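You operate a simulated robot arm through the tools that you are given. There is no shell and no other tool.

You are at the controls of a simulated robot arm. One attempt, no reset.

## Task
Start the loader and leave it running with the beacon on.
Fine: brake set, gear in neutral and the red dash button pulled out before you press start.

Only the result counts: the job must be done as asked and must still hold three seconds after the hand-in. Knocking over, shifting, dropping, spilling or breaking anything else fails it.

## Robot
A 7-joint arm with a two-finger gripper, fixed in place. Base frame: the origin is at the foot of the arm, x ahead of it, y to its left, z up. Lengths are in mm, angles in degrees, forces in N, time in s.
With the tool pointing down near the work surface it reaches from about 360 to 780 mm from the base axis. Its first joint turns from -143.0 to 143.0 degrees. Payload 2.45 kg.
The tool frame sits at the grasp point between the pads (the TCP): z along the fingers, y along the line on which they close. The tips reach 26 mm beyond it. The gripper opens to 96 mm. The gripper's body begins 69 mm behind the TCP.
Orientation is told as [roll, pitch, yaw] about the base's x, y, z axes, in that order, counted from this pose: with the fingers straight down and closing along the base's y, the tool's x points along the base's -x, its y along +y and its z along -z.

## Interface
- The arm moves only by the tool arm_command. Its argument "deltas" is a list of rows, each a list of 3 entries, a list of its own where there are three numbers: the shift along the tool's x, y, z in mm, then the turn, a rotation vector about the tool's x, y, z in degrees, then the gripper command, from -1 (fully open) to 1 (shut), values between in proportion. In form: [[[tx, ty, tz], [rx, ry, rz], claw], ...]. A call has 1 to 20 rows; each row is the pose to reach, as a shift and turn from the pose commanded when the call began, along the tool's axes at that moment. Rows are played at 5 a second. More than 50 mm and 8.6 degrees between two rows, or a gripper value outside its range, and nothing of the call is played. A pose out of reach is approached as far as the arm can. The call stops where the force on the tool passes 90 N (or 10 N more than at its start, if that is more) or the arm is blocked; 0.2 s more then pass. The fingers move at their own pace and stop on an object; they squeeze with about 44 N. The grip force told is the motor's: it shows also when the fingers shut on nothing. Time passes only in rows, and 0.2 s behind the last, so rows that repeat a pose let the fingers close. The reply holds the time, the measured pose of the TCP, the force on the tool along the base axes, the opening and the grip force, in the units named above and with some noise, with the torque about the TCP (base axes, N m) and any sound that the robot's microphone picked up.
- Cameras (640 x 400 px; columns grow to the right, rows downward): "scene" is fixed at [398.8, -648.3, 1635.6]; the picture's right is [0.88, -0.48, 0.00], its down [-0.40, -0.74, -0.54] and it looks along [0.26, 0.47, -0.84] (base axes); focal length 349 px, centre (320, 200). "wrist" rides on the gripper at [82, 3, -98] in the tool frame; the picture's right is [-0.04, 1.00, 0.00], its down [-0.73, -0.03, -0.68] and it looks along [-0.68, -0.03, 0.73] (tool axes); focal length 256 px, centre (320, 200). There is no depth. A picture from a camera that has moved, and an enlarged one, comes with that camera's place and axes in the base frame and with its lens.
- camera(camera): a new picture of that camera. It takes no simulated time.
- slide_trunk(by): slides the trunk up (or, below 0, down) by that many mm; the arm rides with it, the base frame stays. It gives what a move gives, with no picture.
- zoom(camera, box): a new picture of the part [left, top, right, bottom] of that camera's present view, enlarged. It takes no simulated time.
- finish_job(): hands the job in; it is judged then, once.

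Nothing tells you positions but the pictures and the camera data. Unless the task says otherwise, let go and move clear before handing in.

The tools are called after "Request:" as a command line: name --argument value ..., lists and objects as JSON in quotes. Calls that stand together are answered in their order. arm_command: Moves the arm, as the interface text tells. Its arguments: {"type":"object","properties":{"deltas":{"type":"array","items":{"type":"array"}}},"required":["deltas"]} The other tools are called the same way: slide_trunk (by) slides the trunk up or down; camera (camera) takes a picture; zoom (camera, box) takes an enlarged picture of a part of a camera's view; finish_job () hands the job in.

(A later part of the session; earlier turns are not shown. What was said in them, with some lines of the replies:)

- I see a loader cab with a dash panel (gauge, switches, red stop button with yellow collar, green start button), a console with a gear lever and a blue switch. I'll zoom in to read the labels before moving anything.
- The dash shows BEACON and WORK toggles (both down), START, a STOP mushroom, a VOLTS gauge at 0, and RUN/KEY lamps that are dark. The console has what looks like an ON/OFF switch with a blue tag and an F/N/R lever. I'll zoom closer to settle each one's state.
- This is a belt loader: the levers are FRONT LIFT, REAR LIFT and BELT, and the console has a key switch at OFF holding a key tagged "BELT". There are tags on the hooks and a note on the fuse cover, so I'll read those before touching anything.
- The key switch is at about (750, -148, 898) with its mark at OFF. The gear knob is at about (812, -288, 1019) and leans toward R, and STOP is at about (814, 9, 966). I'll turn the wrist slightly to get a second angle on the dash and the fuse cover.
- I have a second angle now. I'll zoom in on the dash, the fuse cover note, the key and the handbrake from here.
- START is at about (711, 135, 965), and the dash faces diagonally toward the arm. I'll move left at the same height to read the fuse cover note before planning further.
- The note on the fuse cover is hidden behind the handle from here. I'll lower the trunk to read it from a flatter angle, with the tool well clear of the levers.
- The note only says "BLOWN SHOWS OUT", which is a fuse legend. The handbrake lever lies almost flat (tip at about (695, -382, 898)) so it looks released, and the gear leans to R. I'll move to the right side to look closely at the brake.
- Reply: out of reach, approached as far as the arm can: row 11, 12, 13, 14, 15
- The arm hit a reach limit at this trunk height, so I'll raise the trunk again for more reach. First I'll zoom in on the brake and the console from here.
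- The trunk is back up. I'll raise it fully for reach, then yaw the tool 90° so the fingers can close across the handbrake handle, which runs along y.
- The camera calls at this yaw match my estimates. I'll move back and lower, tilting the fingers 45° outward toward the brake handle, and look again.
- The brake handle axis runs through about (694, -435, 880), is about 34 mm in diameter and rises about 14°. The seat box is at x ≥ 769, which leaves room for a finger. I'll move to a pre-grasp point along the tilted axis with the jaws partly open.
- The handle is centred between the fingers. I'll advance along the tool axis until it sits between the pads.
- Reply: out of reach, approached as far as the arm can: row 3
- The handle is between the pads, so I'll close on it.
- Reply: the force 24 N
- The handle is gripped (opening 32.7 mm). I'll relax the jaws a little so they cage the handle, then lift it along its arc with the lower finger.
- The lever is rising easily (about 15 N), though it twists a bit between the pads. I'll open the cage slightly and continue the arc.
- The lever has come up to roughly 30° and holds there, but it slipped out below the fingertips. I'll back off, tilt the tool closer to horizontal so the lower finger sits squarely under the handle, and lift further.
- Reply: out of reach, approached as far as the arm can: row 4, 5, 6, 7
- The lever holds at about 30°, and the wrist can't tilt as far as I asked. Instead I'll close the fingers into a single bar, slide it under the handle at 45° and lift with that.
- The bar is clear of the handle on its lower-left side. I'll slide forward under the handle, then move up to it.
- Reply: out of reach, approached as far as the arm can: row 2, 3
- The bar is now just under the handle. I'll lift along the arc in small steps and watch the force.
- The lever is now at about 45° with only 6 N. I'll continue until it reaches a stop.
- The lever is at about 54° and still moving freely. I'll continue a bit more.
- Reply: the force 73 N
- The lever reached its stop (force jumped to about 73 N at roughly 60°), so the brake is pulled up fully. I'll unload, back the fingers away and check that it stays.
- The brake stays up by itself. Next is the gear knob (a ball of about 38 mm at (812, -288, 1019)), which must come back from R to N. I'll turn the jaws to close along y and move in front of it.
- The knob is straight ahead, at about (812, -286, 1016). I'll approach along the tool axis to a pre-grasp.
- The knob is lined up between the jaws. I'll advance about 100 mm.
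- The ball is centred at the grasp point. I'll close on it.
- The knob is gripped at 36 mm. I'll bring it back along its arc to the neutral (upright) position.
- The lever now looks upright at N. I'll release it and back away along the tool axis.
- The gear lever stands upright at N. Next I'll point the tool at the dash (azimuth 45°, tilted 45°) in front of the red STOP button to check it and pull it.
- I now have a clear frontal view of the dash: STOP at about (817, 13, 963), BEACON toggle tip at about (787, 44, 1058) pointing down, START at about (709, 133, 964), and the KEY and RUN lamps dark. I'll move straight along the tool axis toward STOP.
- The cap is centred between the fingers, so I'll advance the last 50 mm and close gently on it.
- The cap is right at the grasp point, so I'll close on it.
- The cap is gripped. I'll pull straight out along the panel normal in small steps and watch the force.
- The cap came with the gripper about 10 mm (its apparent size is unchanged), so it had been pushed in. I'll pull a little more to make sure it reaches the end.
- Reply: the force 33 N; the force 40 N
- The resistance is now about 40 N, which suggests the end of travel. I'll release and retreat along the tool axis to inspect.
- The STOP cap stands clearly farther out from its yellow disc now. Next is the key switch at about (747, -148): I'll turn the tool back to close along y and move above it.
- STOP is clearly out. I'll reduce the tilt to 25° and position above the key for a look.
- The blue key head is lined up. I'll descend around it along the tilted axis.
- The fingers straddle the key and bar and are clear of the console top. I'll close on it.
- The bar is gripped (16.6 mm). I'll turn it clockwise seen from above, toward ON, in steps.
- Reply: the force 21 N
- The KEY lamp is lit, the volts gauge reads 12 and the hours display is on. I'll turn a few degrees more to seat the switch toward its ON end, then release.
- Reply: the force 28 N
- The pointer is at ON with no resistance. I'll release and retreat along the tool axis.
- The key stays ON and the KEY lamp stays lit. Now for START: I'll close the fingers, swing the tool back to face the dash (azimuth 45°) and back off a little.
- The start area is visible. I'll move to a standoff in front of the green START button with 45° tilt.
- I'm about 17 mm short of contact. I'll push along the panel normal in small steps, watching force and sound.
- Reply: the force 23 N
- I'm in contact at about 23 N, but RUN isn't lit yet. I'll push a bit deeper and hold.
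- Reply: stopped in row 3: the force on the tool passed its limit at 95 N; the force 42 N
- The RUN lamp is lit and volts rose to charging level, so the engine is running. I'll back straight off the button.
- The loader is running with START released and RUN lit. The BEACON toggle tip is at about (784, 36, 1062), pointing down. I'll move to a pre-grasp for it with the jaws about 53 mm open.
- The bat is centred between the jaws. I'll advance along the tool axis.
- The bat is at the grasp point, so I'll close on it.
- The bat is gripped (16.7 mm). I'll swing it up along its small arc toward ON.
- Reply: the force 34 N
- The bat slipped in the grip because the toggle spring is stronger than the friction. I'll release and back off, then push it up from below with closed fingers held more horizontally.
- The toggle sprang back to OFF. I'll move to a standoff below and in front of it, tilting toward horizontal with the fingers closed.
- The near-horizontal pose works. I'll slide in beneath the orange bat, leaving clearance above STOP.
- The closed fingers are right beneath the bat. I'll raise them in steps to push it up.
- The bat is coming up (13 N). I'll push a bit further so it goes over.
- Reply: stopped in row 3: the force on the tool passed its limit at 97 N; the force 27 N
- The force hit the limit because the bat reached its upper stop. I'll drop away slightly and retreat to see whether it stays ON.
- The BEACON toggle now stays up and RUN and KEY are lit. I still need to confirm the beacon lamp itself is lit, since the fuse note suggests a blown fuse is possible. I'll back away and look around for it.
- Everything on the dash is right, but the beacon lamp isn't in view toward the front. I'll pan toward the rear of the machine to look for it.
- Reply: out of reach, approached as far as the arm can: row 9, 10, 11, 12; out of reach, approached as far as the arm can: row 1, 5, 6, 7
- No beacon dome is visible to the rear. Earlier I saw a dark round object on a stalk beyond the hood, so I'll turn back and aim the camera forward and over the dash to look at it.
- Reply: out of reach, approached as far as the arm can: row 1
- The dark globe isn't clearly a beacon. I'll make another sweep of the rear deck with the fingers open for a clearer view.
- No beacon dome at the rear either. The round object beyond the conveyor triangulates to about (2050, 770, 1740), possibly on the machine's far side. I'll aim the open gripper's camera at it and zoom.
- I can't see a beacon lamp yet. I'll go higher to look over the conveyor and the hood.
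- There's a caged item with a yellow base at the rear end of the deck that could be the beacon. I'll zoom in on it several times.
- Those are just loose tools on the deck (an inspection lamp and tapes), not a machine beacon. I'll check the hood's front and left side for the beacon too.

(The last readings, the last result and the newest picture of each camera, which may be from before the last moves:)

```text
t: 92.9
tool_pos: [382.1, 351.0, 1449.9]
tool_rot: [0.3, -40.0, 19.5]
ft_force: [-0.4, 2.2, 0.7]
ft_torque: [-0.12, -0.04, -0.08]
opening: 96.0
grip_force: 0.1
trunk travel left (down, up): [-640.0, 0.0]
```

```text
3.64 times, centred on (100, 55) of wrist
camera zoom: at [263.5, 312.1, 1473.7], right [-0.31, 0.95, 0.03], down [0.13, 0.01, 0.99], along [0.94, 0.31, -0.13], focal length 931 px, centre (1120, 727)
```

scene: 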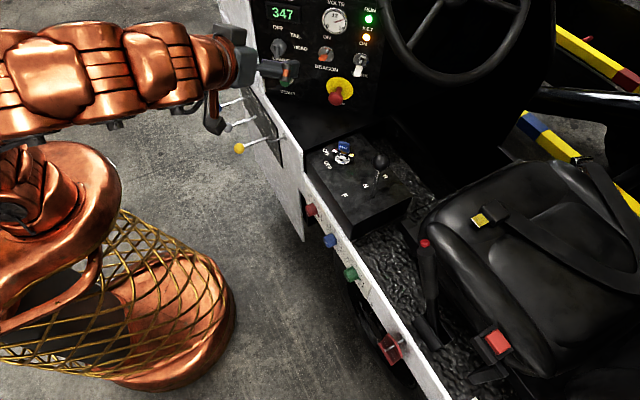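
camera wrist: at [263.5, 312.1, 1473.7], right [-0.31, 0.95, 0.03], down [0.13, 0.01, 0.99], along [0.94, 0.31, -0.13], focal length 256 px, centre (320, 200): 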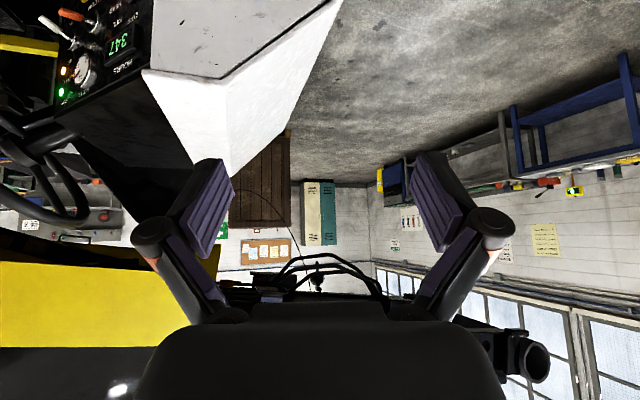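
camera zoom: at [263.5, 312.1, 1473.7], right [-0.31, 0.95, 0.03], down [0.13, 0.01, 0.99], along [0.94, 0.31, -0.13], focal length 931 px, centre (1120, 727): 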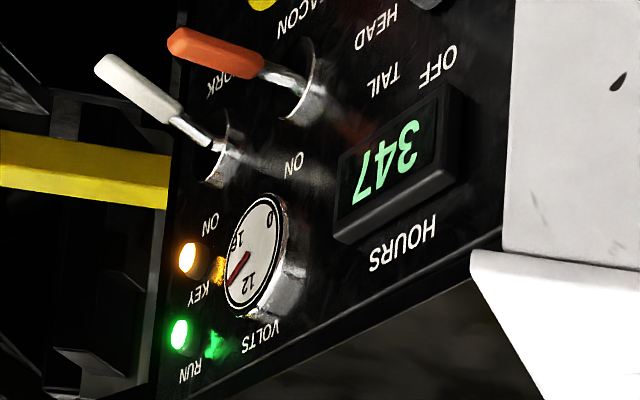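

No beacon lamp is within view from any reachable angle, so I'll rely on the dash. The toggle is latched up at ON, volts read about 14, and RUN and KEY are lit. I'll check every control and the surroundings once more from the fixed camera.

Request:
zoom --camera "scene" --box '[200, 0, 400, 125]'

Request:
zoom --camera "scene" --box '[290, 110, 450, 260]'

Request:
camera --camera "scene"

Request:
zoom --camera "scene" --box '[340, 210, 480, 400]'

```text
3.20 times, centred on (300, 62) of scene
camera zoom: at [398.8, -648.3, 1635.6], right [0.88, -0.48, 0.0], down [-0.4, -0.74, -0.54], along [0.26, 0.47, -0.84], focal length 1117 px, centre (384, 640)
```

zoom: 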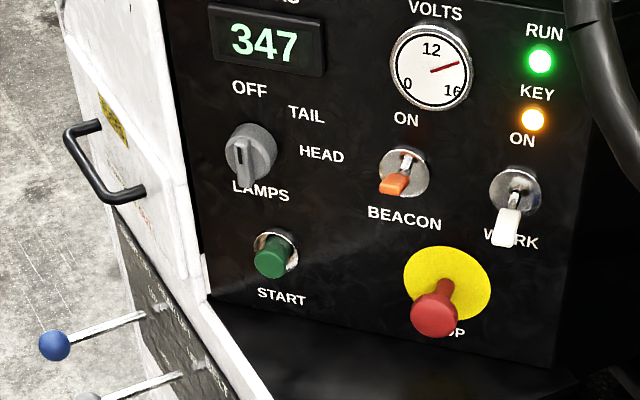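

```text
2.67 times, centred on (370, 185) of scene
camera zoom: at [398.8, -648.3, 1635.6], right [0.88, -0.48, 0.0], down [-0.4, -0.74, -0.54], along [0.26, 0.47, -0.84], focal length 931 px, centre (187, 240)
```

zoom: 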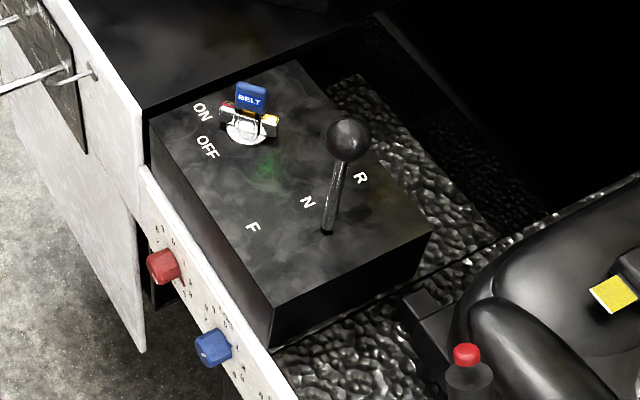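

```text
taken
```

scene: 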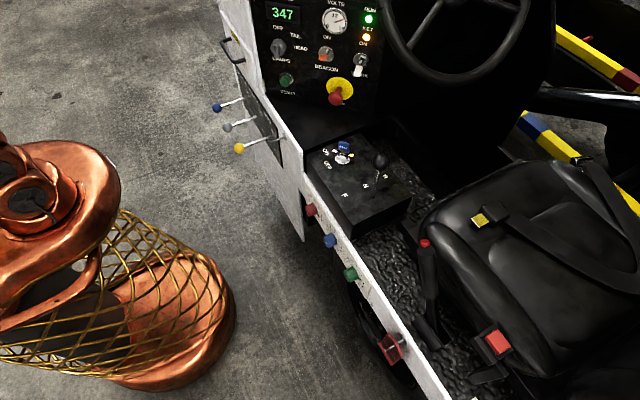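

```text
2.11 times, centred on (410, 305) of scene
camera zoom: at [398.8, -648.3, 1635.6], right [0.88, -0.48, 0.0], down [-0.4, -0.74, -0.54], along [0.26, 0.47, -0.84], focal length 735 px, centre (130, -21)
```

zoom: 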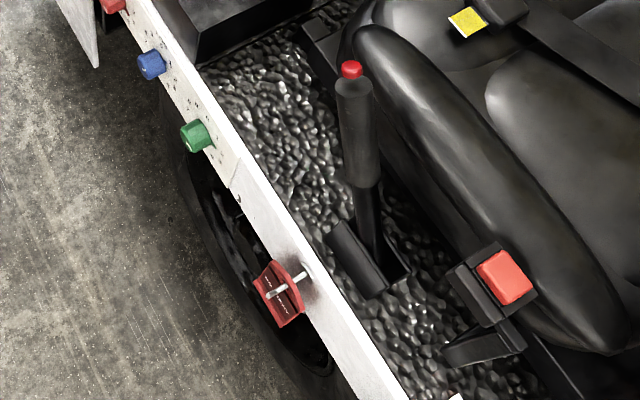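

Everything is in place:
- **Brake:** pulled up to its stop and holding.
- **Gear:** lever upright at N.
- **STOP:** pulled out.
- **Key:** at ON with the KEY lamp lit.
- **Engine:** RUN lit and volts at charging level.
- **Beacon:** switch latched up at ON. I never saw the beacon lamp itself from any angle.

The gripper is empty and well clear, so I'm handing in.

Request:
finish_job

```text
The job is handed in.
```

The loader is running and the beacon switch is latched at ON. I could not see the beacon lamp itself from any angle I could reach, so I can't confirm it is lit. I left the fuse cover closed, so a blown beacon fuse would not have shown.

Before pressing START I did the following:
- **Brake:** I pulled the handbrake up to its stop, and it holds by itself.
- **Gear:** The lever was in R. I moved it to neutral.
- **Red dash button:** It was pushed in. I pulled it out.
- **Key:** I turned it to ON, and the KEY lamp came on.

After I pressed START, the RUN lamp lit and the volts gauge rose above 12. Both were still that way at hand-in. The gripper is empty and clear of the machine, and the other controls I could see on the dash, console and sill look as they did at the start.
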